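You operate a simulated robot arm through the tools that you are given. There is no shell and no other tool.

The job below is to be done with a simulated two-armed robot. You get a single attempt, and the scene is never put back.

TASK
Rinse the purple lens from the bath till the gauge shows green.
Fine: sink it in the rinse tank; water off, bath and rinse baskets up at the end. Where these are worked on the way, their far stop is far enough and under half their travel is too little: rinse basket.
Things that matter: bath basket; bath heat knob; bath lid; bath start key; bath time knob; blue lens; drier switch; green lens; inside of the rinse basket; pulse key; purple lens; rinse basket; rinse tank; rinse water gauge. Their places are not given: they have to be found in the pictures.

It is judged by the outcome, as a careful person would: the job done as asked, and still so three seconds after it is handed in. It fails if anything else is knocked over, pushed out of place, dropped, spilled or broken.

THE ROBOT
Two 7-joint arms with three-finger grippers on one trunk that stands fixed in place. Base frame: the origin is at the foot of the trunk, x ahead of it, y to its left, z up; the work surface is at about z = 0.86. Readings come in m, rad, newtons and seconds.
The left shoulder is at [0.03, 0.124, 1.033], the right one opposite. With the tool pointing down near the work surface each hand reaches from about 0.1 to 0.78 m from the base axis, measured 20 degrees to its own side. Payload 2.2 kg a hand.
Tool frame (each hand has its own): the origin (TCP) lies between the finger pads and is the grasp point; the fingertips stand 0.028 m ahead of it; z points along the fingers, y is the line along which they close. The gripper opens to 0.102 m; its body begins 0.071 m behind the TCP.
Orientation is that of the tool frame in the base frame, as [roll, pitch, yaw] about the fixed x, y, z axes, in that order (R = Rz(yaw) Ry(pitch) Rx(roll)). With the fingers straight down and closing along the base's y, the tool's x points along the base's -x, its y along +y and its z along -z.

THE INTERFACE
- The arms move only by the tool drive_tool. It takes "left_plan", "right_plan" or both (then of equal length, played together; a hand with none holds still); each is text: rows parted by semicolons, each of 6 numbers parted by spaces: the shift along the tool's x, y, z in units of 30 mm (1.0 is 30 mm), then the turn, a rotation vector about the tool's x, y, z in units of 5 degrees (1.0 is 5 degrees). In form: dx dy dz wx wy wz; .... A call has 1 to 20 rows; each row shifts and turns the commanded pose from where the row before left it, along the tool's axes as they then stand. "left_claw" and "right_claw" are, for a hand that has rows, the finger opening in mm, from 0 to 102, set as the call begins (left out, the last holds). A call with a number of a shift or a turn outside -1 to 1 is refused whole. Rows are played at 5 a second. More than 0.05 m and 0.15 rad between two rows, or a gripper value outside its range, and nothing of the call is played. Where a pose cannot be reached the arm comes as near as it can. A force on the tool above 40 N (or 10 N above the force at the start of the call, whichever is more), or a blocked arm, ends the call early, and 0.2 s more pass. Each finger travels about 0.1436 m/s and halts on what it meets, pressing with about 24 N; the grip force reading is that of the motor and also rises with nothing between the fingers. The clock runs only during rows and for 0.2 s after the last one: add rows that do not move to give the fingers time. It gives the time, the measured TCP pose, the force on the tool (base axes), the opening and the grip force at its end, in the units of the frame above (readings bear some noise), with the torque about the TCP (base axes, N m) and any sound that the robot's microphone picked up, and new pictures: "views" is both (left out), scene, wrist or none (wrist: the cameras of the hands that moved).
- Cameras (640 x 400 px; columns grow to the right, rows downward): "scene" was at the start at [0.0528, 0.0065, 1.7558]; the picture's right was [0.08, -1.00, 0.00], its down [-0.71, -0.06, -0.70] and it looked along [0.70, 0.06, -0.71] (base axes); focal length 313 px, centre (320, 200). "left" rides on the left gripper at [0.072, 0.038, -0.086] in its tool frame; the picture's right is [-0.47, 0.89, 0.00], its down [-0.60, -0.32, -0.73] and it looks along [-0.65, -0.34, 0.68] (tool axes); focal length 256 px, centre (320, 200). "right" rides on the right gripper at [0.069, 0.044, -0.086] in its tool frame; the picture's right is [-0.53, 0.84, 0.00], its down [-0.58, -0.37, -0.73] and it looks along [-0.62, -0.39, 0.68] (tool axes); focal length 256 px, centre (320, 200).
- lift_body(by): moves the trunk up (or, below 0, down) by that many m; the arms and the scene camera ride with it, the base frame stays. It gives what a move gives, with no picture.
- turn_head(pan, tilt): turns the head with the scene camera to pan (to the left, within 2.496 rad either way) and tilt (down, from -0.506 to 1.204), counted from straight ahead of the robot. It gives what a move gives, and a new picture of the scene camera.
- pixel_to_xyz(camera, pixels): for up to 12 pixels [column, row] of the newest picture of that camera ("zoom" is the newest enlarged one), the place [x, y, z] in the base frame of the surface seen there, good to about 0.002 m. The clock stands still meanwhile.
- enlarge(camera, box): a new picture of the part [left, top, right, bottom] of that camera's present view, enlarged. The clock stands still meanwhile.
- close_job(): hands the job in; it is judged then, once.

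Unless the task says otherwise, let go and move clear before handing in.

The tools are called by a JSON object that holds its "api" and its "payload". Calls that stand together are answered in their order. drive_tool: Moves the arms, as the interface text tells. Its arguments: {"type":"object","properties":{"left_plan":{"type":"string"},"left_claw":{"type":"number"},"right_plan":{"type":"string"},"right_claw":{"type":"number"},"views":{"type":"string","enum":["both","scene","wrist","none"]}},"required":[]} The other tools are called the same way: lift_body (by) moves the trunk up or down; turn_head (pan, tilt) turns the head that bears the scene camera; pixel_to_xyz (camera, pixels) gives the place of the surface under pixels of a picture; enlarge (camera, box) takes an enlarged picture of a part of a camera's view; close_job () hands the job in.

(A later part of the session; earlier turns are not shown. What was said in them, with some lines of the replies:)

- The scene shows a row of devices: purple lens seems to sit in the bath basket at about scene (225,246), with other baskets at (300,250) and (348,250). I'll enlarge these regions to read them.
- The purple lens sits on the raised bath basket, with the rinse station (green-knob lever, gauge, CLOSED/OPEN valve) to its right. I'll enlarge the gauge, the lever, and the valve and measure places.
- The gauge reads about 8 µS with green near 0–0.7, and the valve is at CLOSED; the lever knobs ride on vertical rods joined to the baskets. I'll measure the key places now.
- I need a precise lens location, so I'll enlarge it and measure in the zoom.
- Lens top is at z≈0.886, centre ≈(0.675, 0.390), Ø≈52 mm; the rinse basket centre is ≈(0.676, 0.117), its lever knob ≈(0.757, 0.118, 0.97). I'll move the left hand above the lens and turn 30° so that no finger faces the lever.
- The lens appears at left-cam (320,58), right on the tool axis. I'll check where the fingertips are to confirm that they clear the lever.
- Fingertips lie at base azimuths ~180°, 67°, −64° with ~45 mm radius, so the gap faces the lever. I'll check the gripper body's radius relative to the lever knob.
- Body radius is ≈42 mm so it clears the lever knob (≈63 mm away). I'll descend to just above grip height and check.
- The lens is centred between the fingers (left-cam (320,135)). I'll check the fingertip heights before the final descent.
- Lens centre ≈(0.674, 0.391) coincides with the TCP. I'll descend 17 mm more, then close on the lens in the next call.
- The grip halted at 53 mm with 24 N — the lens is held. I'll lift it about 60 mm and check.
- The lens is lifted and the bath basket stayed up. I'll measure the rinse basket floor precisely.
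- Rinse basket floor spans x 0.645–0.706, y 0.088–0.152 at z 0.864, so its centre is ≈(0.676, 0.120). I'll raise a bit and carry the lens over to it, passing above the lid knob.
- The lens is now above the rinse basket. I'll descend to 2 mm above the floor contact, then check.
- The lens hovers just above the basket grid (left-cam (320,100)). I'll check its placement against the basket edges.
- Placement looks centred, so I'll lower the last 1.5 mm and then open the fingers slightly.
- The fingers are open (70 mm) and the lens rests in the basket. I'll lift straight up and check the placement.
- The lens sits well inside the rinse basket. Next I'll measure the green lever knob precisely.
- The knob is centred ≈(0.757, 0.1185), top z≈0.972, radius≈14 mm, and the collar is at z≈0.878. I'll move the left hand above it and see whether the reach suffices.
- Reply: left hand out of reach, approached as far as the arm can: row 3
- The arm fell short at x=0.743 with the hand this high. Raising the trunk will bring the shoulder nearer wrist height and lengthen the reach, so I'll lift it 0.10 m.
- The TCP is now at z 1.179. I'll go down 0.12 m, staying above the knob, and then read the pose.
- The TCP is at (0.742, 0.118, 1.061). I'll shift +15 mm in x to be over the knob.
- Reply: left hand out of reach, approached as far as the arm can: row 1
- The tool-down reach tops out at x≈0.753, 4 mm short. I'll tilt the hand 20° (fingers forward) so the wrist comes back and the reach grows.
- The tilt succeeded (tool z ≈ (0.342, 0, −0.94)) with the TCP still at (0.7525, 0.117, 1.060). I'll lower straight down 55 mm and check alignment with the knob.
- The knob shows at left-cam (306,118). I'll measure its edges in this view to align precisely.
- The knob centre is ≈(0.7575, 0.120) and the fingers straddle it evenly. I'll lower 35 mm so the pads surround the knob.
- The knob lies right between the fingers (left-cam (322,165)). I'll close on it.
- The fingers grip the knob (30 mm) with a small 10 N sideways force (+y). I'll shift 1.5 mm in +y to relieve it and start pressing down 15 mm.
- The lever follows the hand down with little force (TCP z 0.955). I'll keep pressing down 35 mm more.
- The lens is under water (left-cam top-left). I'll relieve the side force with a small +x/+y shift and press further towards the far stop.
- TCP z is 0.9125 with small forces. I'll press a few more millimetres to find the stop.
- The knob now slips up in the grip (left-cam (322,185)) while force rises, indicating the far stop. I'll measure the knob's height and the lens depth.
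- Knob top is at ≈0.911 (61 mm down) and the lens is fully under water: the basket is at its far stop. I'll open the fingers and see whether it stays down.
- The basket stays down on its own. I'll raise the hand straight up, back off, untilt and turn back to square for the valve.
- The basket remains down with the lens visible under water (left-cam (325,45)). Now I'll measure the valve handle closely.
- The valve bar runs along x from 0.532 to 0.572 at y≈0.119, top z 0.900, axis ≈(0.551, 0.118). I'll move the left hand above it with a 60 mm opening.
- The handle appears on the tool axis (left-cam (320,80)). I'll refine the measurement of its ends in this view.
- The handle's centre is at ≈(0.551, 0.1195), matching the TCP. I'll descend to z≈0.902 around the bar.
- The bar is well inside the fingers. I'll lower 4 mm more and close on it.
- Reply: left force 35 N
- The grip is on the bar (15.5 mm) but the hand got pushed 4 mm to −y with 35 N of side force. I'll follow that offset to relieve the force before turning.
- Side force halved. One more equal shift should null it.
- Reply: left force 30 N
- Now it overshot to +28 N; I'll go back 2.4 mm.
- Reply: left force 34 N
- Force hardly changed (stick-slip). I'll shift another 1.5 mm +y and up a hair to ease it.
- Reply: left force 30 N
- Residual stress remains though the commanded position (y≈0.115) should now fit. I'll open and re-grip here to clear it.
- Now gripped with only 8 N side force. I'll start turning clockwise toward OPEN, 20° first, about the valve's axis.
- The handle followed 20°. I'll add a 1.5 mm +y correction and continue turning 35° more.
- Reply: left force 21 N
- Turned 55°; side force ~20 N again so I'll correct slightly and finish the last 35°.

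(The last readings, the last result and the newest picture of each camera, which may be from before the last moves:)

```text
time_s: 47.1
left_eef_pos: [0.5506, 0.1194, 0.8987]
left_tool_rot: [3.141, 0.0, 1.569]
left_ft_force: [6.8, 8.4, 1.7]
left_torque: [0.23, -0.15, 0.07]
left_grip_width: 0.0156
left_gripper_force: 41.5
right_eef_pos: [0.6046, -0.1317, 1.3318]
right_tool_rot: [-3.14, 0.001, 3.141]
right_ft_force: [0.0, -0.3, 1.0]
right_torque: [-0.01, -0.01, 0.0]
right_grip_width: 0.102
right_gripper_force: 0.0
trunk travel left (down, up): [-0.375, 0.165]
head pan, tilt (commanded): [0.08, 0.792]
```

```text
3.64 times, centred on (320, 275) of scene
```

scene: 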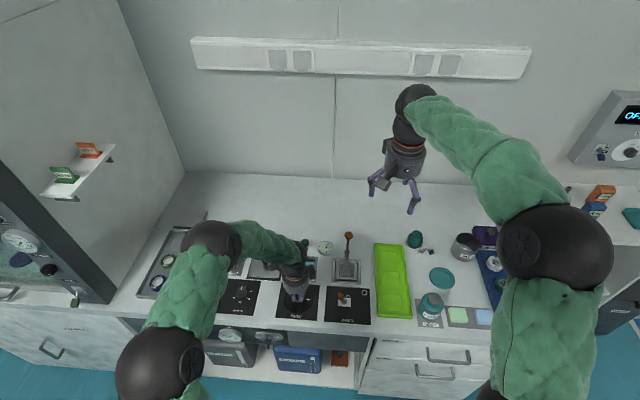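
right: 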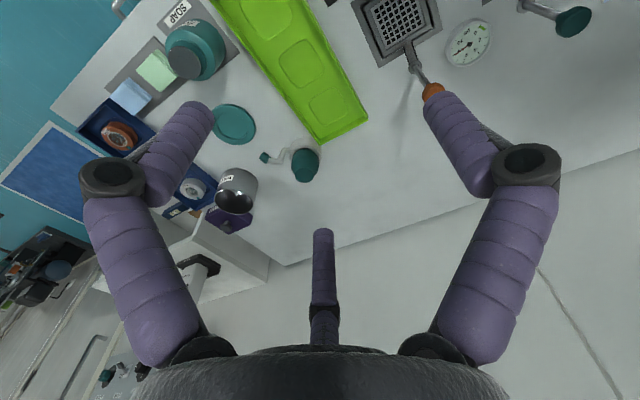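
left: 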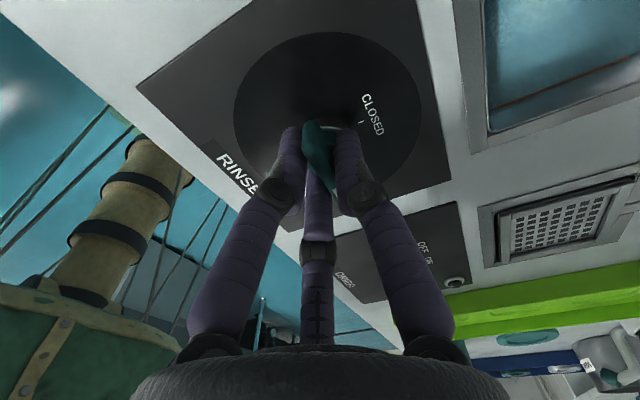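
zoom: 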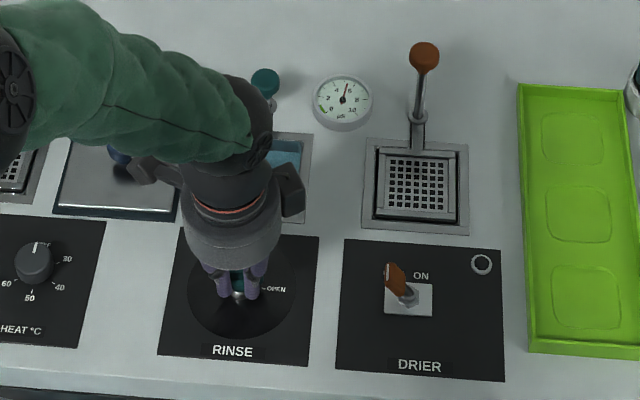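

The valve is at OPEN and the gauge is falling (now ≈5.5 µS at scene (325,248)). I'll wait with idle rows and watch the gauge.

{"api": "drive_tool", "payload": {"left_plan": "0 0 0 0 0 0; 0 0 0 0 0 0; 0 0 0 0 0 0; 0 0 0 0 0 0; 0 0 0 0 0 0; 0 0 0 0 0 0; 0 0 0 0 0 0; 0 0 0 0 0 0; 0 0 0 0 0 0; 0 0 0 0 0 0", "views": "scene"}}

{"api": "enlarge", "payload": {"camera": "scene", "box": [308, 232, 342, 262]}}

```text
time_s: 49.3
left_eef_pos: [0.5469, 0.1207, 0.9001]
left_tool_rot: [3.141, -0.001, 1.571]
left_ft_force: [7.3, 2.4, 1.8]
left_torque: [-0.13, -0.2, -0.01]
left_grip_width: 0.0153
left_gripper_force: 41.4
right_eef_pos: [0.6057, -0.131, 1.3329]
right_tool_rot: [-3.141, -0.001, 3.141]
right_ft_force: [0.4, 0.0, 0.1]
right_torque: [0.02, 0.0, -0.02]
right_grip_width: 0.1019
right_gripper_force: 0.1
trunk travel left (down, up): [-0.375, 0.165]
head pan, tilt (commanded): [0.08, 0.792]
```

scene: 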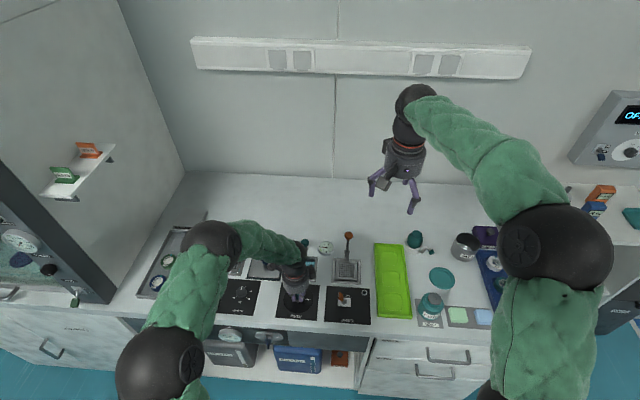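

```text
13.33 times, centred on (325, 247) of scene
```

zoom: 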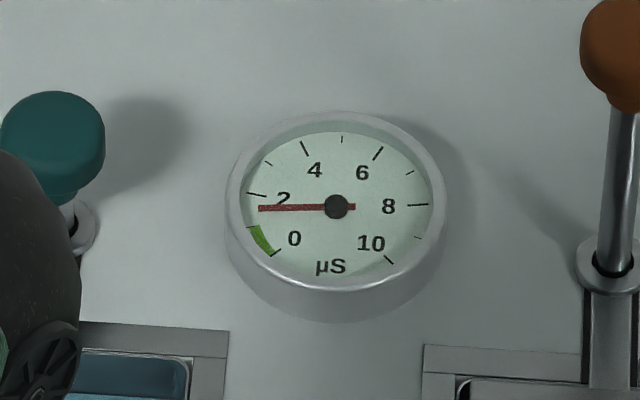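

The gauge reads ≈1.6 and nears green. I'll wait about 1 s more.

{"api": "drive_tool", "payload": {"left_plan": "0 0 0 0 0 0; 0 0 0 0 0 0; 0 0 0 0 0 0; 0 0 0 0 0 0; 0 0 0 0 0 0", "views": "scene"}}

{"api": "enlarge", "payload": {"camera": "scene", "box": [308, 232, 342, 262]}}

```text
time_s: 50.5
left_eef_pos: [0.5478, 0.1208, 0.901]
left_tool_rot: [3.141, 0.001, 1.571]
left_ft_force: [7.2, 2.1, 1.6]
left_torque: [0.08, -0.15, 0.01]
left_grip_width: 0.0157
left_gripper_force: 41.6
right_eef_pos: [0.6042, -0.1322, 1.3321]
right_tool_rot: [3.141, 0.0, -3.14]
right_ft_force: [-0.9, 0.0, -0.7]
right_torque: [-0.02, -0.02, 0.0]
right_grip_width: 0.1016
right_gripper_force: 0.1
trunk travel left (down, up): [-0.375, 0.165]
head pan, tilt (commanded): [0.08, 0.792]
```

scene: 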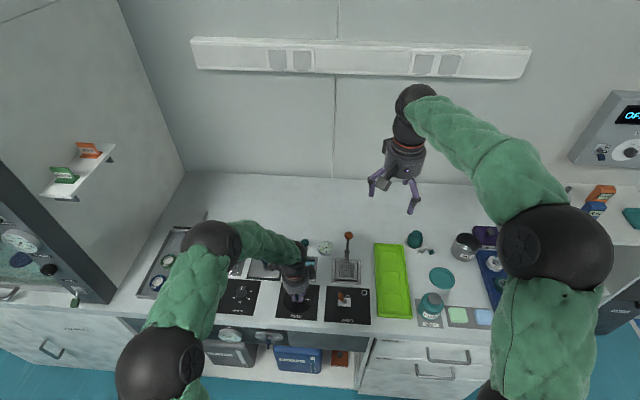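

```text
13.33 times, centred on (325, 247) of scene
```

zoom: 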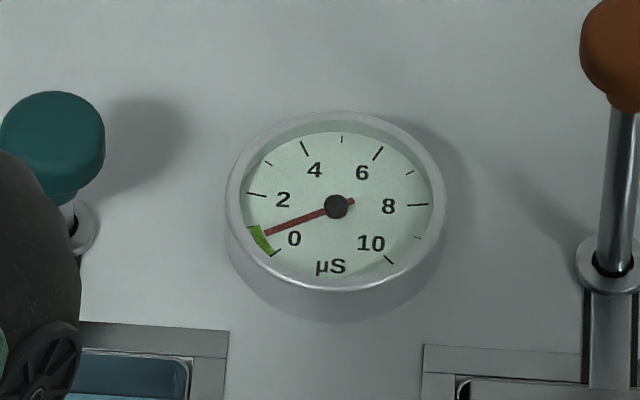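

The needle is now in the green (≈0.7). I'll let it settle 2 more seconds for margin before closing.

{"api": "drive_tool", "payload": {"left_plan": "0 0 0 0 0 0; 0 0 0 0 0 0; 0 0 0 0 0 0; 0 0 0 0 0 0; 0 0 0 0 0 0; 0 0 0 0 0 0; 0 0 0 0 0 0; 0 0 0 0 0 0; 0 0 0 0 0 0; 0 0 0 0 0 0", "views": "both"}}

{"api": "enlarge", "payload": {"camera": "scene", "box": [308, 232, 342, 262]}}

```text
time_s: 52.7
left_eef_pos: [0.549, 0.1214, 0.8999]
left_tool_rot: [-3.141, -0.001, 1.57]
left_ft_force: [7.0, 2.1, 1.0]
left_torque: [0.06, -0.23, 0.01]
left_grip_width: 0.0152
left_gripper_force: 41.0
right_eef_pos: [0.6054, -0.1325, 1.3316]
right_tool_rot: [-3.14, 0.0, -3.141]
right_ft_force: [0.7, -0.4, 0.0]
right_torque: [0.01, -0.01, 0.0]
right_grip_width: 0.1022
right_gripper_force: 0.1
trunk travel left (down, up): [-0.375, 0.165]
head pan, tilt (commanded): [0.08, 0.792]
```

scene: 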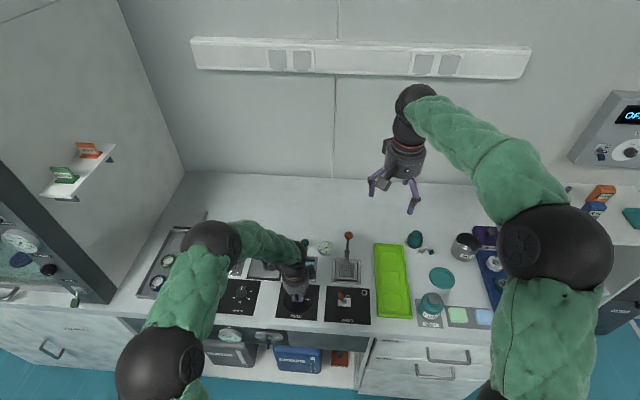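
left: 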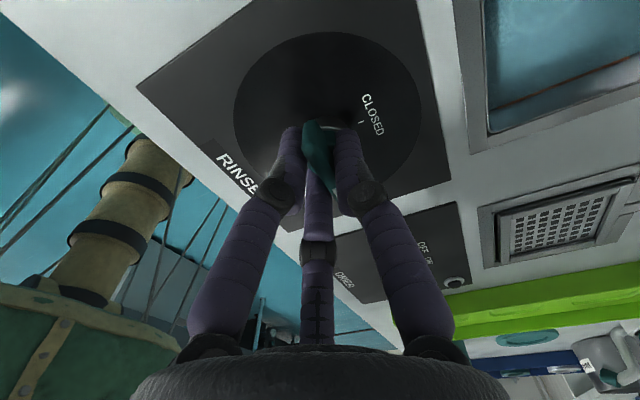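

```text
13.33 times, centred on (325, 247) of scene
```

zoom: 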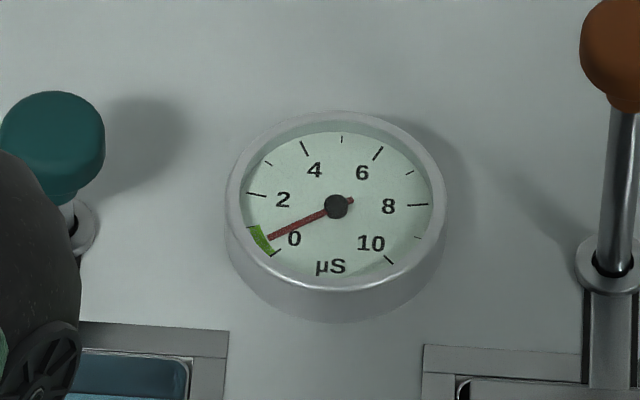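

The needle has settled in green (≈0.6). Now I'll turn the valve back counter-clockwise, 35° first.

{"api": "drive_tool", "payload": {"left_plan": "-0.008 0 0 0 0 -1; -0.008 0 0 0 0 -1; -0.008 0 0 0 0 -1; -0.008 0 0 0 0 -1; -0.008 0 0 0 0 -1; -0.008 0 0 0 0 -1; -0.008 0 0 0 0 -1; 0 0 0 0 0 0", "views": "wrist"}}

```text
time_s: 54.5
left_eef_pos: [0.5489, 0.1195, 0.8999]
left_tool_rot: [3.141, -0.001, 2.182]
left_ft_force: [7.7, -2.5, 2.0]
left_torque: [-0.04, -0.14, -0.03]
left_grip_width: 0.0155
left_gripper_force: 41.5
right_eef_pos: [0.6056, -0.1334, 1.3309]
right_tool_rot: [3.14, -0.001, 3.141]
right_ft_force: [0.9, 0.7, 0.5]
right_torque: [-0.01, -0.01, -0.04]
right_grip_width: 0.1022
right_gripper_force: 0.0
trunk travel left (down, up): [-0.375, 0.165]
head pan, tilt (commanded): [0.08, 0.792]
```

left: 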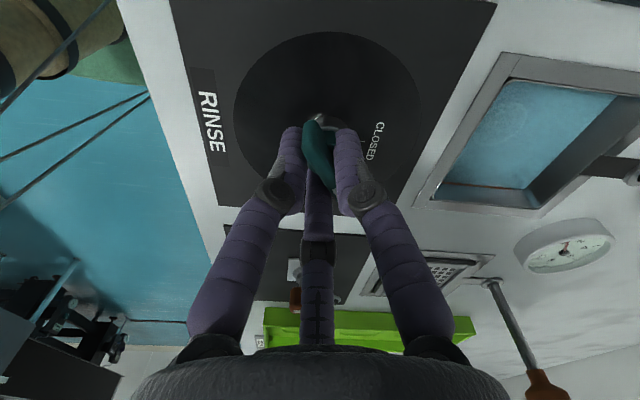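

Forces are low and the handle follows. I'll continue the next 35°.

{"api": "drive_tool", "payload": {"left_plan": "-0.009 -0.01 0 0 0 -1; -0.009 0 0 0 0 -1; -0.009 0 0 0 0 -1; -0.009 0 0 0 0 -1; -0.009 0 0 0 0 -1; -0.009 0 0 0 0 -1; -0.009 0 0 0 0 -1; 0 0 0 0 0 0", "views": "wrist"}}

```text
time_s: 56.3
left_eef_pos: [0.5497, 0.1162, 0.9002]
left_tool_rot: [-3.141, 0.0, 2.793]
left_ft_force: [7.0, -2.6, -5.3]
left_torque: [-0.46, -1.25, 0.0]
left_grip_width: 0.0157
left_gripper_force: 41.5
right_eef_pos: [0.6053, -0.1325, 1.331]
right_tool_rot: [-3.14, -0.002, -3.141]
right_ft_force: [-0.4, -0.3, 0.1]
right_torque: [0.02, 0.0, -0.07]
right_grip_width: 0.1019
right_gripper_force: 0.1
trunk travel left (down, up): [-0.375, 0.165]
head pan, tilt (commanded): [0.08, 0.792]
```

left: 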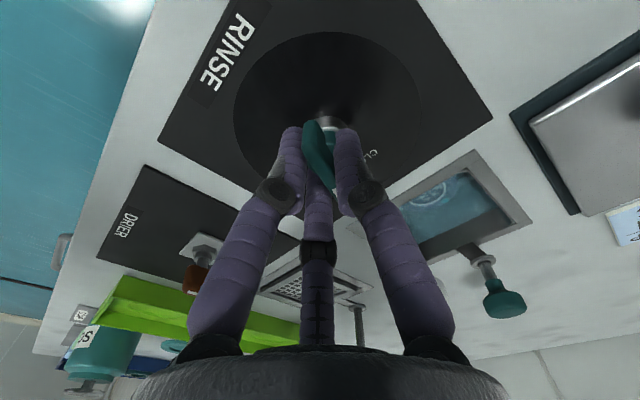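

20° remains to CLOSED. I'll finish the turn with 1–2° extra to seat it at the stop.

{"api": "drive_tool", "payload": {"left_plan": "-0.01 -0.01 0 0 0 -1; -0.01 0 0 0 0 -1; -0.01 0 0 0 0 -1; -0.01 0 0 0 0 -1; 0 0 0 0 0 -0.4; 0 0 0 0 0 0", "views": "wrist"}}

{"api": "enlarge", "payload": {"camera": "left", "box": [210, 60, 430, 230]}}

{"api": "enlarge", "payload": {"camera": "left", "box": [300, 180, 480, 340]}}

```text
time_s: 57.7
left_eef_pos: [0.55, 0.1157, 0.9004]
left_tool_rot: [-3.141, 0.0, -3.109]
left_ft_force: [10.6, -7.7, -5.1]
left_torque: [0.06, -0.04, -0.88]
left_grip_width: 0.0156
left_gripper_force: 41.5
right_eef_pos: [0.6062, -0.1319, 1.3305]
right_tool_rot: [3.14, -0.003, 3.141]
right_ft_force: [0.1, 0.2, -0.3]
right_torque: [0.0, 0.02, -0.01]
right_grip_width: 0.1022
right_gripper_force: 0.0
trunk travel left (down, up): [-0.375, 0.165]
head pan, tilt (commanded): [0.08, 0.792]
```

left: 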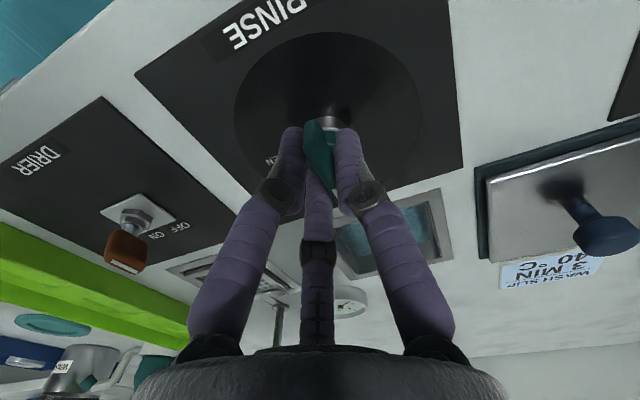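

```text
2.35 times, centred on (320, 145) of left
```

zoom: 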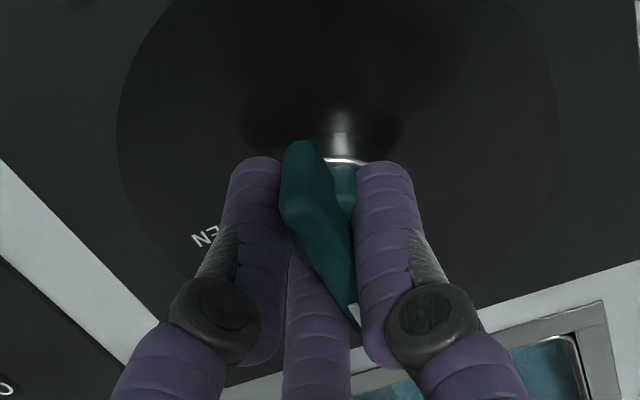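

```text
2.50 times, centred on (390, 260) of left
```

zoom: 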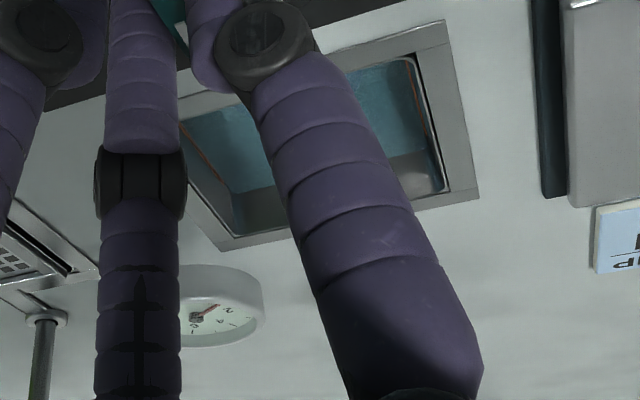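

Torque of −0.9 N·m about z shows the valve at the CLOSED stop. I'll open the fingers, lift, and check the valve and the gauge.

{"api": "drive_tool", "payload": {"left_plan": "0 0 0 0 0 0; 0 0 0 0 0 0; 0 0 0 0 0 0", "left_claw": 60, "views": "wrist"}}

{"api": "enlarge", "payload": {"camera": "scene", "box": [308, 232, 342, 262]}}

```text
time_s: 58.5
left_eef_pos: [0.5491, 0.1174, 0.9009]
left_tool_rot: [3.141, -0.001, -3.107]
left_ft_force: [-0.7, 0.5, -0.6]
left_torque: [0.0, 0.02, 0.01]
left_grip_width: 0.0599
left_gripper_force: 0.1
right_eef_pos: [0.6041, -0.132, 1.3315]
right_tool_rot: [-3.141, 0.001, -3.142]
right_ft_force: [0.8, 0.5, -0.6]
right_torque: [-0.01, -0.03, -0.03]
right_grip_width: 0.1019
right_gripper_force: 0.1
trunk travel left (down, up): [-0.375, 0.165]
head pan, tilt (commanded): [0.08, 0.792]
```

left: 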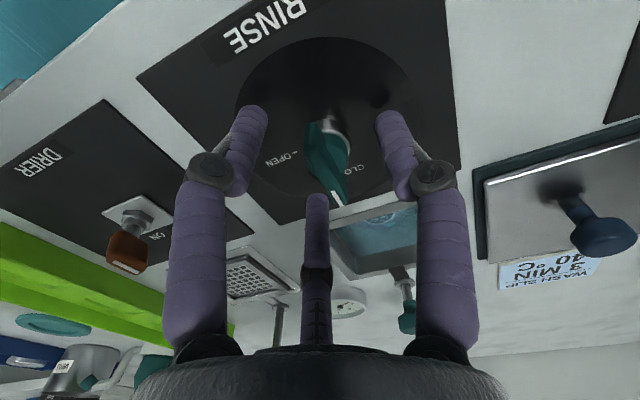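

```text
13.33 times, centred on (325, 247) of scene
```

zoom: 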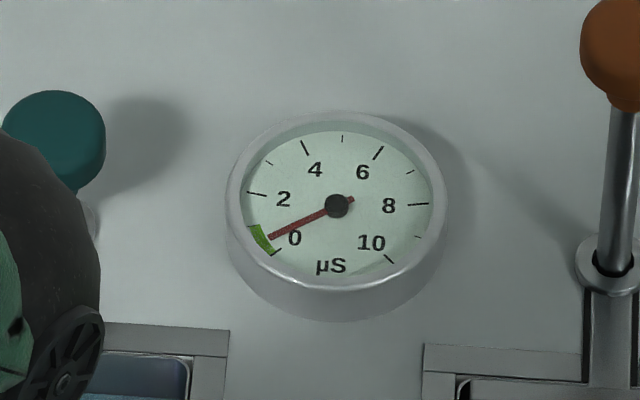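

The valve points to CLOSED and the gauge stays green. I'll lift off, turn to the 30° yaw and tilt again for the lever.

{"api": "drive_tool", "payload": {"left_plan": "0 0 -1 0 0 0; 0 0 -1 0 0 0; 0 0 -1 0 0 0; 0 0 -1 0 0 0; 0 0 -1 0 0 0; 0 0 0 0 0 1; 0 0 0 0 0 1; 0 0 0 0 0 1; 0 0 0 0 0 1; 0 0 0 0 0 1; 0 0 0 0 0 1; 0 0 0 0 0 0.4; 0 0 0 -0.5 -0.866 0; 0 0 0 -0.5 -0.866 0; 0 0 0 -0.5 -0.866 0; 0 0 0 -0.5 -0.866 0; 0 0 0 0 0 0", "left_claw": 70}}

{"api": "enlarge", "payload": {"camera": "scene", "box": [265, 220, 365, 330]}}

```text
time_s: 62.1
left_eef_pos: [0.55, 0.1164, 1.0504]
left_tool_rot: [2.962, 0.301, 2.589]
left_ft_force: [0.9, -0.1, 0.8]
left_torque: [-0.01, 0.01, 0.02]
left_grip_width: 0.0698
left_gripper_force: 0.2
right_eef_pos: [0.6036, -0.1325, 1.3328]
right_tool_rot: [3.141, 0.002, -3.141]
right_ft_force: [0.8, 0.2, -0.3]
right_torque: [-0.01, 0.06, 0.0]
right_grip_width: 0.1019
right_gripper_force: 0.0
trunk travel left (down, up): [-0.375, 0.165]
head pan, tilt (commanded): [0.08, 0.792]
```

scene: 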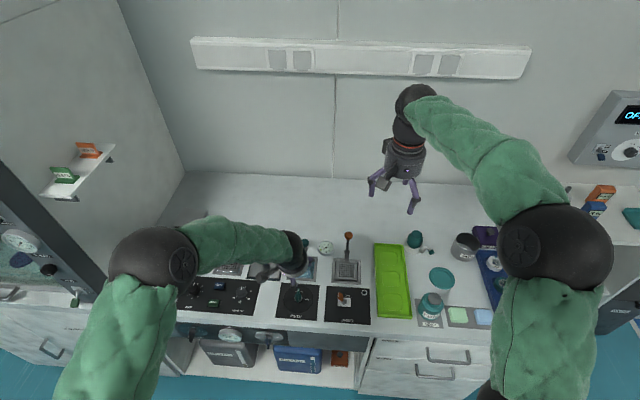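
left: 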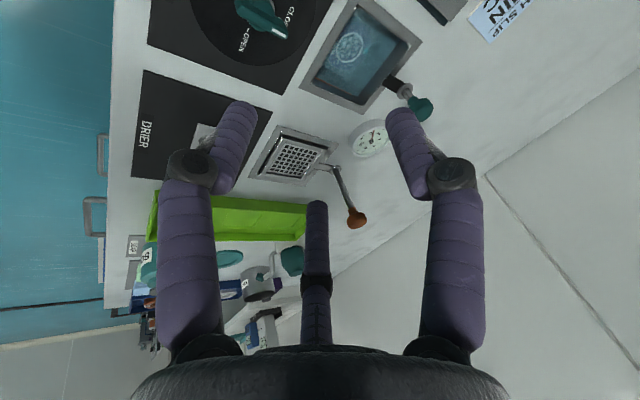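

```text
3.64 times, centred on (315, 275) of scene
```

zoom: 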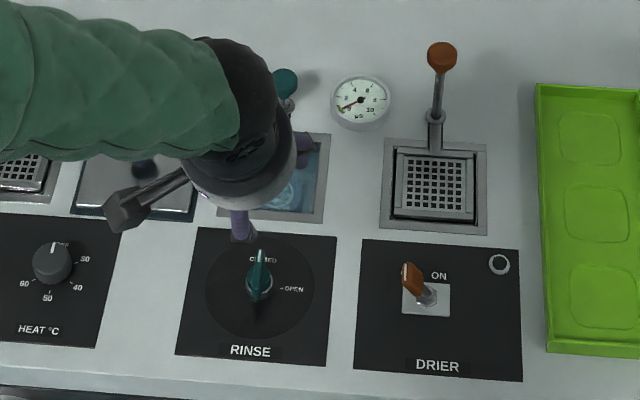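

The valve is closed and the gauge is green. I'll move forward over the lowered green knob.

{"api": "drive_tool", "payload": {"left_plan": "-0.782 0.471 0.332 0 0 0; -0.782 0.471 0.332 0 0 0; -0.782 0.471 0.332 0 0 0; -0.782 0.471 0.332 0 0 0; -0.782 0.471 0.332 0 0 0; -0.782 0.471 0.332 0 0 0; -0.782 0.471 0.332 0 0 0; 0 0 0 0 0 0; 0 0 0 0 0 0", "left_claw": 70}}

{"api": "enlarge", "payload": {"camera": "left", "box": [220, 0, 420, 160]}}

```text
time_s: 64.1
left_eef_pos: [0.7547, 0.1215, 1.0486]
left_tool_rot: [2.963, 0.3, 2.591]
left_ft_force: [0.2, -0.9, -0.4]
left_torque: [0.01, 0.03, 0.02]
left_grip_width: 0.0699
left_gripper_force: 0.0
right_eef_pos: [0.6046, -0.1329, 1.332]
right_tool_rot: [-3.141, 0.0, -3.141]
right_ft_force: [0.4, 0.1, 0.4]
right_torque: [0.0, 0.01, 0.0]
right_grip_width: 0.1021
right_gripper_force: 0.1
trunk travel left (down, up): [-0.375, 0.165]
head pan, tilt (commanded): [0.08, 0.792]
```

scene: 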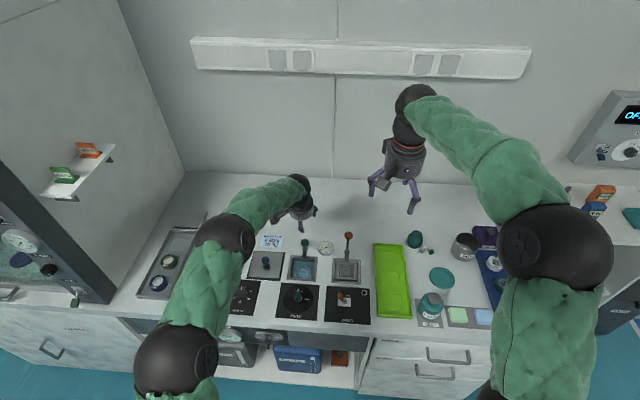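
left: 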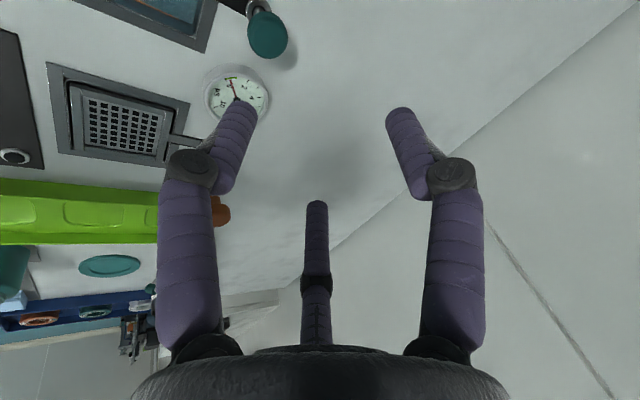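

```text
2.50 times, centred on (320, 80) of left
```

zoom: 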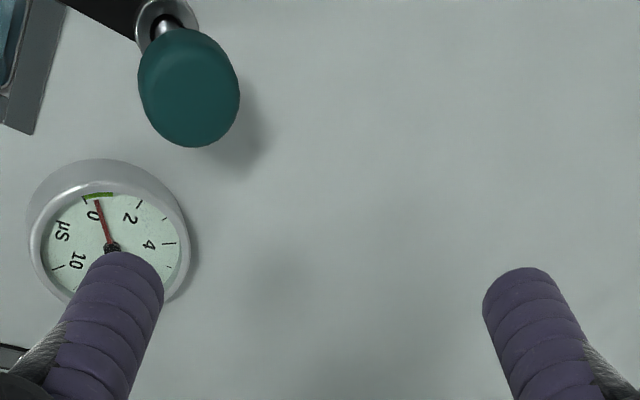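

The gauge clearly reads green. I'll descend straight down to about 20 mm above the grip height and check.

{"api": "drive_tool", "payload": {"left_plan": "0.2965 -0.171 0.9397 0 0 0; 0.2965 -0.171 0.9397 0 0 0; 0.2965 -0.171 0.9397 0 0 0; 0.2965 -0.171 0.9397 0 0 0; 0 0 0 0 0 0", "views": "wrist"}}

```text
time_s: 65.3
left_eef_pos: [0.7529, 0.1223, 0.9305]
left_tool_rot: [2.961, 0.302, 2.59]
left_ft_force: [0.0, 0.2, 0.0]
left_torque: [-0.03, -0.01, 0.01]
left_grip_width: 0.0701
left_gripper_force: 0.0
right_eef_pos: [0.6023, -0.1316, 1.3324]
right_tool_rot: [-3.141, -0.001, -3.141]
right_ft_force: [0.4, 0.0, -0.4]
right_torque: [0.01, 0.01, -0.02]
right_grip_width: 0.102
right_gripper_force: 0.0
trunk travel left (down, up): [-0.375, 0.165]
head pan, tilt (commanded): [0.08, 0.792]
```

left: 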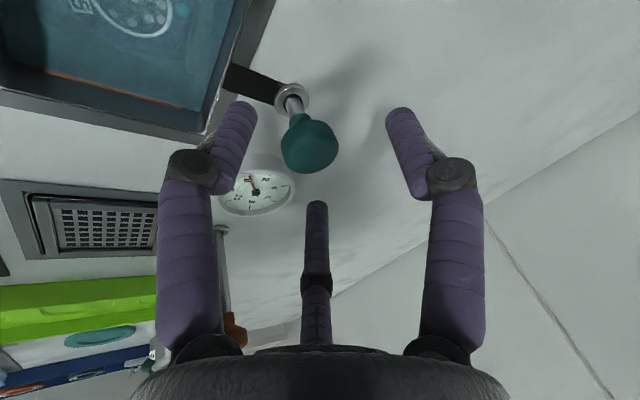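

The knob is centred between the fingers. I'll lower 21 mm more and close on it.

{"api": "drive_tool", "payload": {"left_plan": "0.104 -0.06 0.329 0 0 0; 0.104 -0.06 0.329 0 0 0; 0 0 0 0 0 0", "views": "wrist"}}

{"api": "drive_tool", "payload": {"left_plan": "0 0 0 0 0 0; 0 0 0 0 0 0; 0 0 0 0 0 0; 0 0 0 0 0 0", "left_claw": 15, "views": "wrist"}}

```text
time_s: 66.1
left_eef_pos: [0.7542, 0.121, 0.909]
left_tool_rot: [2.961, 0.302, 2.591]
left_ft_force: [-0.1, -0.1, -0.5]
left_torque: [-0.02, 0.01, 0.0]
left_grip_width: 0.0701
left_gripper_force: 0.2
right_eef_pos: [0.604, -0.1332, 1.3314]
right_tool_rot: [3.141, 0.001, -3.141]
right_ft_force: [0.3, -0.4, 0.5]
right_torque: [0.01, -0.01, 0.0]
right_grip_width: 0.102
right_gripper_force: 0.1
trunk travel left (down, up): [-0.375, 0.165]
head pan, tilt (commanded): [0.08, 0.792]
```

left: 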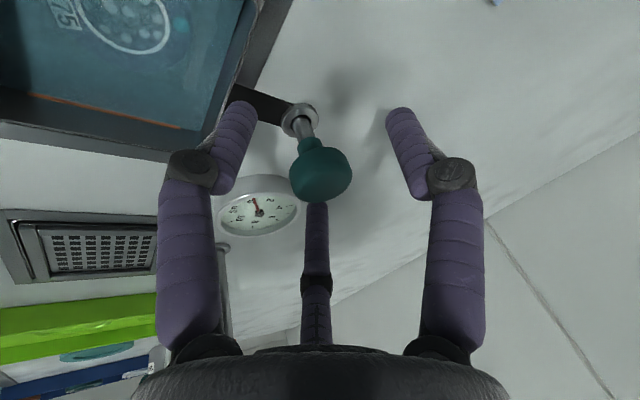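

```text
time_s: 67.1
left_eef_pos: [0.755, 0.119, 0.9092]
left_tool_rot: [2.96, 0.303, 2.589]
left_ft_force: [3.7, -5.5, 2.7]
left_torque: [-0.12, -0.17, -0.18]
left_grip_width: 0.0306
left_gripper_force: 44.6
right_eef_pos: [0.6041, -0.1326, 1.3318]
right_tool_rot: [-3.141, 0.0, -3.141]
right_ft_force: [-0.1, -0.7, -0.2]
right_torque: [-0.01, -0.03, -0.02]
right_grip_width: 0.1023
right_gripper_force: 0.1
trunk travel left (down, up): [-0.375, 0.165]
head pan, tilt (commanded): [0.08, 0.792]
```

left: 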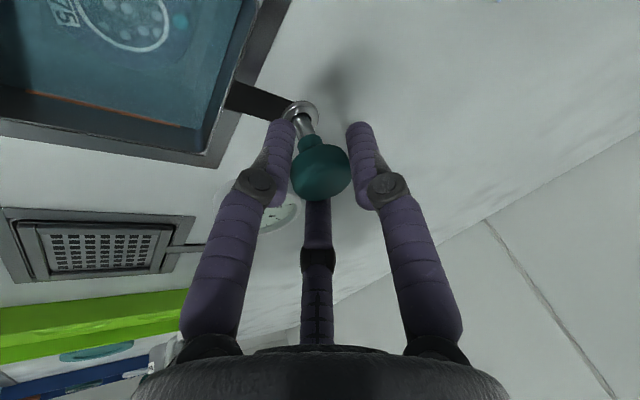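

Gripped well with low force. I'll raise the lever straight up slowly, 45 mm first.

{"api": "drive_tool", "payload": {"left_plan": "-0.0494 0.0285 -0.1566 0 0 0; -0.0494 0.0285 -0.1566 0 0 0; -0.0494 0.0285 -0.1566 0 0 0; -0.0494 0.0285 -0.1566 0 0 0; -0.0494 0.0285 -0.1566 0 0 0; -0.0494 0.0285 -0.1566 0 0 0; -0.0494 0.0285 -0.1566 0 0 0; -0.0494 0.0285 -0.1566 0 0 0; -0.0494 0.0285 -0.1566 0 0 0; 0 0 0 0 0 0", "views": "both"}}

```text
time_s: 69.3
left_eef_pos: [0.7549, 0.1202, 0.9525]
left_tool_rot: [2.961, 0.302, 2.591]
left_ft_force: [5.3, -6.1, -3.3]
left_torque: [0.05, 0.28, -0.12]
left_grip_width: 0.0305
left_gripper_force: 45.4
right_eef_pos: [0.6043, -0.1331, 1.3317]
right_tool_rot: [3.138, -0.001, 3.141]
right_ft_force: [0.0, 0.3, -0.2]
right_torque: [0.02, 0.03, 0.01]
right_grip_width: 0.1021
right_gripper_force: 0.0
trunk travel left (down, up): [-0.375, 0.165]
head pan, tilt (commanded): [0.08, 0.792]
```

scene: 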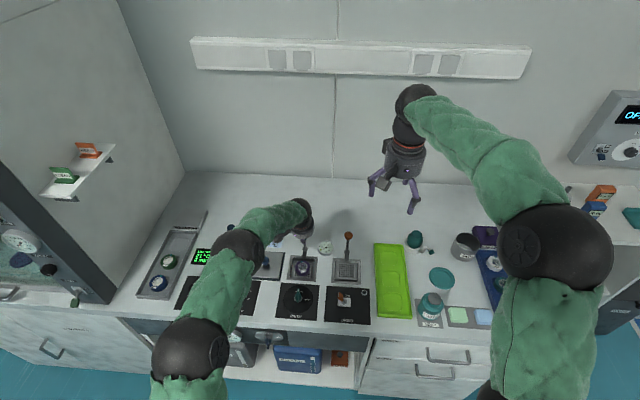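
left: 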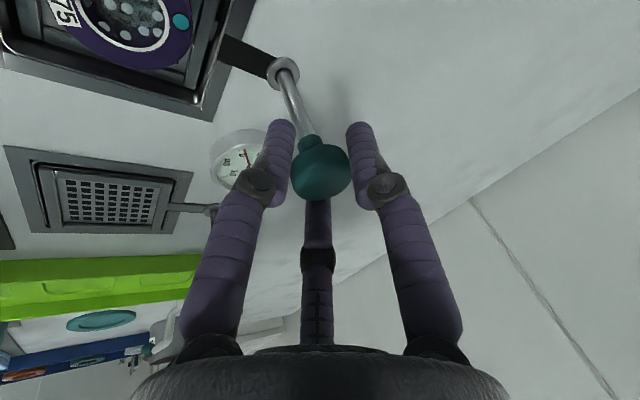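

The basket is coming up with the lens out of the water. I'll raise the remaining ~18 mm gently to the top stop.

{"api": "drive_tool", "payload": {"left_plan": "-0.0395 0.0228 -0.1253 0 0 0; -0.0395 0.0228 -0.1253 0 0 0; -0.0395 0.0228 -0.1253 0 0 0; -0.0296 0.0171 -0.094 0 0 0; -0.0296 0.0171 -0.094 0 0 0; 0 0 0 0 0 0", "views": "wrist"}}

{"api": "pixel_to_xyz", "payload": {"camera": "left", "pixels": [[322, 165], [315, 172], [330, 165], [110, 30], [180, 20]]}}

```text
time_s: 70.7
left_eef_pos: [0.7547, 0.1193, 0.9697]
left_tool_rot: [2.964, 0.297, 2.59]
left_ft_force: [5.4, -5.5, -12.8]
left_torque: [-0.17, -0.76, -0.05]
left_grip_width: 0.0305
left_gripper_force: 44.4
right_eef_pos: [0.6056, -0.1317, 1.3299]
right_tool_rot: [-3.141, -0.001, -3.141]
right_ft_force: [-0.6, 0.0, -0.8]
right_torque: [0.01, 0.03, -0.02]
right_grip_width: 0.1018
right_gripper_force: 0.0
trunk travel left (down, up): [-0.375, 0.165]
head pan, tilt (commanded): [0.08, 0.792]
```

left: 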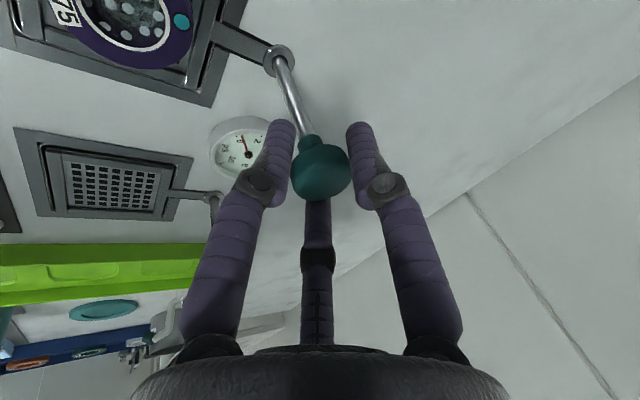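

```text
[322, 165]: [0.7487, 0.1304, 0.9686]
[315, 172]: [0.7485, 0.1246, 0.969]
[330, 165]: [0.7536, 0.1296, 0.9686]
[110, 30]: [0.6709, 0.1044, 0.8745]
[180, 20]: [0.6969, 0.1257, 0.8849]
```

Upward resistance (−12.8 N) and knob top ≈0.969 show the top stop is reached. I'll nudge 2 mm more, then release.

{"api": "drive_tool", "payload": {"left_plan": "-0.02 0.0114 -0.063 0 0 0; 0 0 0 0 0 0", "views": "none"}}

{"api": "drive_tool", "payload": {"left_plan": "0 0 0 0 0 0; 0 0 0 0 0 0; 0 0 0 0 0 0", "left_claw": 70, "views": "wrist"}}

{"api": "pixel_to_xyz", "payload": {"camera": "left", "pixels": [[322, 165], [315, 172], [330, 165], [110, 30], [180, 20]]}}

```text
time_s: 71.3
left_eef_pos: [0.7548, 0.1195, 0.9687]
left_tool_rot: [2.964, 0.293, 2.59]
left_ft_force: [6.0, -6.0, -24.3]
left_torque: [-0.01, -0.61, -0.04]
left_grip_width: 0.0305
left_gripper_force: 45.4
right_eef_pos: [0.6063, -0.1333, 1.3298]
right_tool_rot: [3.141, -0.004, 3.141]
right_ft_force: [-0.3, 0.0, -0.1]
right_torque: [0.0, -0.01, -0.02]
right_grip_width: 0.1021
right_gripper_force: 0.1
trunk travel left (down, up): [-0.375, 0.165]
head pan, tilt (commanded): [0.08, 0.792]
```

```text
time_s: 72.1
left_eef_pos: [0.7557, 0.1201, 0.9752]
left_tool_rot: [2.96, 0.303, 2.591]
left_ft_force: [0.5, -0.5, 0.0]
left_torque: [-0.02, -0.01, 0.0]
left_grip_width: 0.07
left_gripper_force: 0.0
right_eef_pos: [0.6033, -0.1318, 1.3327]
right_tool_rot: [-3.14, 0.002, -3.141]
right_ft_force: [-0.5, 0.6, 0.4]
right_torque: [-0.04, 0.02, -0.02]
right_grip_width: 0.102
right_gripper_force: 0.0
trunk travel left (down, up): [-0.375, 0.165]
head pan, tilt (commanded): [0.08, 0.792]
```

left: 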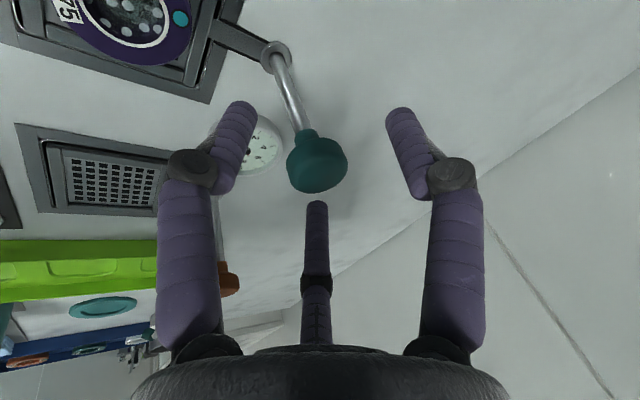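

```text
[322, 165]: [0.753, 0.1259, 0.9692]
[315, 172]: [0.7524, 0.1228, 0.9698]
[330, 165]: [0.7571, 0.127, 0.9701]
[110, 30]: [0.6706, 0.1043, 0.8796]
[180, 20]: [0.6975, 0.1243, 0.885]
```

The knob stays at its top height (≈0.970) after release. I'll lift straight up, back off and clear the hand, then check everything.

{"api": "drive_tool", "payload": {"left_plan": "-0.2965 0.171 -0.9397 0 0 0; -0.2965 0.171 -0.9397 0 0 0; -0.2965 0.171 -0.9397 0 0 0; -0.2965 0.171 -0.9397 0 0 0; 0.8135 -0.4698 -0.342 0 0 0; 0.8135 -0.4698 -0.342 0 0 0; 0.8135 -0.4698 -0.342 0 0 0; 0.8135 -0.4698 -0.342 0 0 0; 0 0 0 0.5 0.866 0; 0 0 0 0.5 0.866 0; 0 0 0 0.5 0.866 0; 0 0 0 0.5 0.866 0; 0.5 0.866 -0.8 0 0 0; 0.5 0.866 -0.5 0 0 0; 0.5 0.866 0 0 0 0; 0.5 0.866 0 0 0 0; 0.5 0.866 0 0 0 0; 0.5 0.866 0 0 0 0; 0.5 0.866 0 0 0 0; 0 0 0 0 0 0"}}

{"api": "enlarge", "payload": {"camera": "scene", "box": [260, 220, 370, 330]}}

{"api": "enlarge", "payload": {"camera": "scene", "box": [130, 200, 290, 330]}}

{"api": "enlarge", "payload": {"camera": "scene", "box": [308, 232, 342, 262]}}

```text
time_s: 76.3
left_eef_pos: [0.6335, 0.3295, 1.1318]
left_tool_rot: [3.141, -0.001, 2.616]
left_ft_force: [0.1, 0.5, -0.2]
left_torque: [-0.01, 0.01, -0.01]
left_grip_width: 0.07
left_gripper_force: 0.1
right_eef_pos: [0.604, -0.1347, 1.3328]
right_tool_rot: [-3.14, 0.001, 3.139]
right_ft_force: [0.4, 0.6, -0.1]
right_torque: [0.01, 0.02, 0.03]
right_grip_width: 0.1018
right_gripper_force: 0.1
trunk travel left (down, up): [-0.375, 0.165]
head pan, tilt (commanded): [0.08, 0.792]
```

scene: 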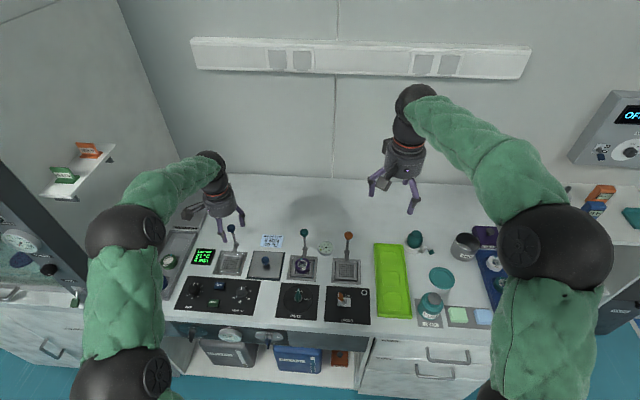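
left: 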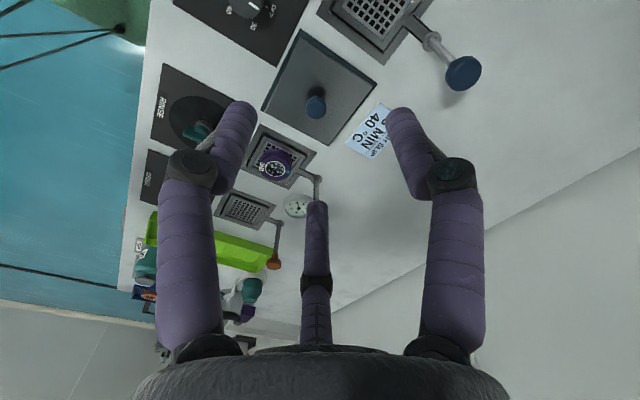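

```text
3.64 times, centred on (315, 275) of scene
```

zoom: 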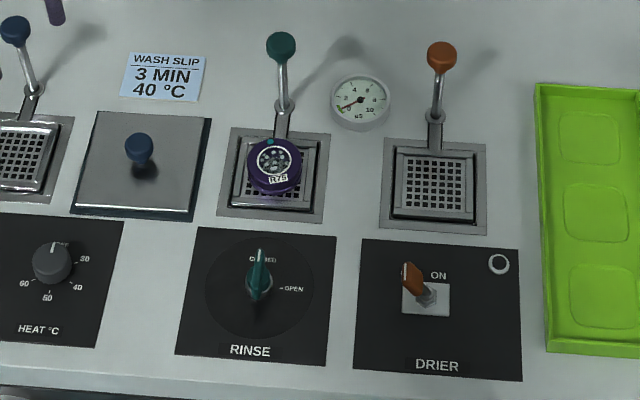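

```text
3.08 times, centred on (210, 265) of scene
```

zoom: 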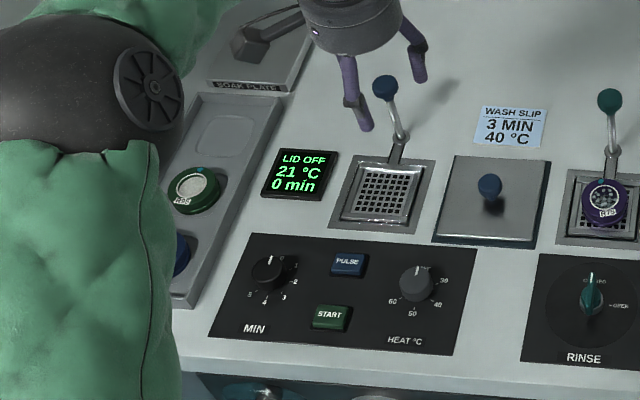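

```text
13.33 times, centred on (325, 247) of scene
```

zoom: 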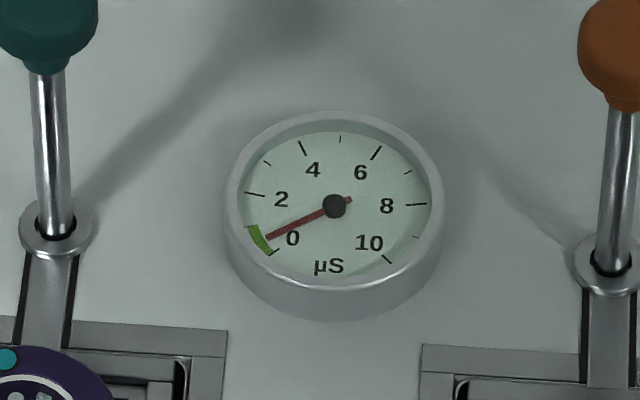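

Everything looks in place: valve CLOSED, needle in green, both baskets up, bath controls unchanged. I'll take a last close look at the lens and measure both lever knobs.

{"api": "enlarge", "payload": {"camera": "scene", "box": [284, 225, 324, 285]}}

{"api": "pixel_to_xyz", "payload": {"camera": "scene", "pixels": [[304, 232], [231, 227], [302, 266], [302, 274], [295, 280], [314, 280], [231, 262]]}}

```text
6.67 times, centred on (304, 255) of scene
```

zoom: 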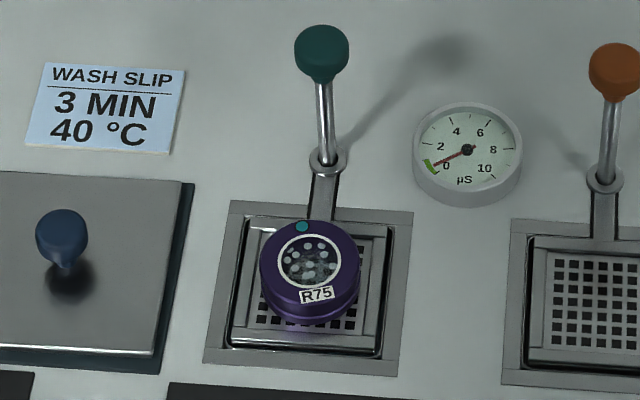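

```text
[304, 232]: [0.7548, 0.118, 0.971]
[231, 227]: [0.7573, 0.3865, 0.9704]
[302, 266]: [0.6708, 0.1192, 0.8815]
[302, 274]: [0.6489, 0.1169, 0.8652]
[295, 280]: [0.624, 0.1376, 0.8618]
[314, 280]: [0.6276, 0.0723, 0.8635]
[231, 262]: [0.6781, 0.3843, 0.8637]
```

The lens sits in the raised rinse basket. Both lever knobs are at full height (0.971 and 0.970), the water is closed and the needle rests in green, and both hands are clear. I'm handing the job in.

{"api": "close_job", "payload": {}}

```text
The job is handed in.
```

The purple lens was rinsed until the gauge settled in the green at about 0.6 µS, and I have handed the job in.

- **Rinse:** I moved the lens from the bath basket into the rinse basket and pressed the basket down about 61 mm to its far stop, with the lens fully under water. I opened the water until the needle had settled in the green.
- **End state:** The water valve is back at CLOSED, with the gauge still green afterwards. The bath and rinse baskets are both up, their lever knobs measuring 0.970 and 0.971 m. The lens is sitting in the raised rinse basket.
- **Other items:** In the last pictures the bath knobs, keys and lid, the drier switch and the green lens looked unchanged. The blue lens was partly hidden behind the left arm. Both hands are empty and clear. I left the trunk 0.10 m higher than it started, which I needed for reach.

The lens still shows some pale dots on its face. They are fewer and greyer than the dense white spots it had at the start. I took them for water droplets, since the gauge was green, but I did not check that separately.
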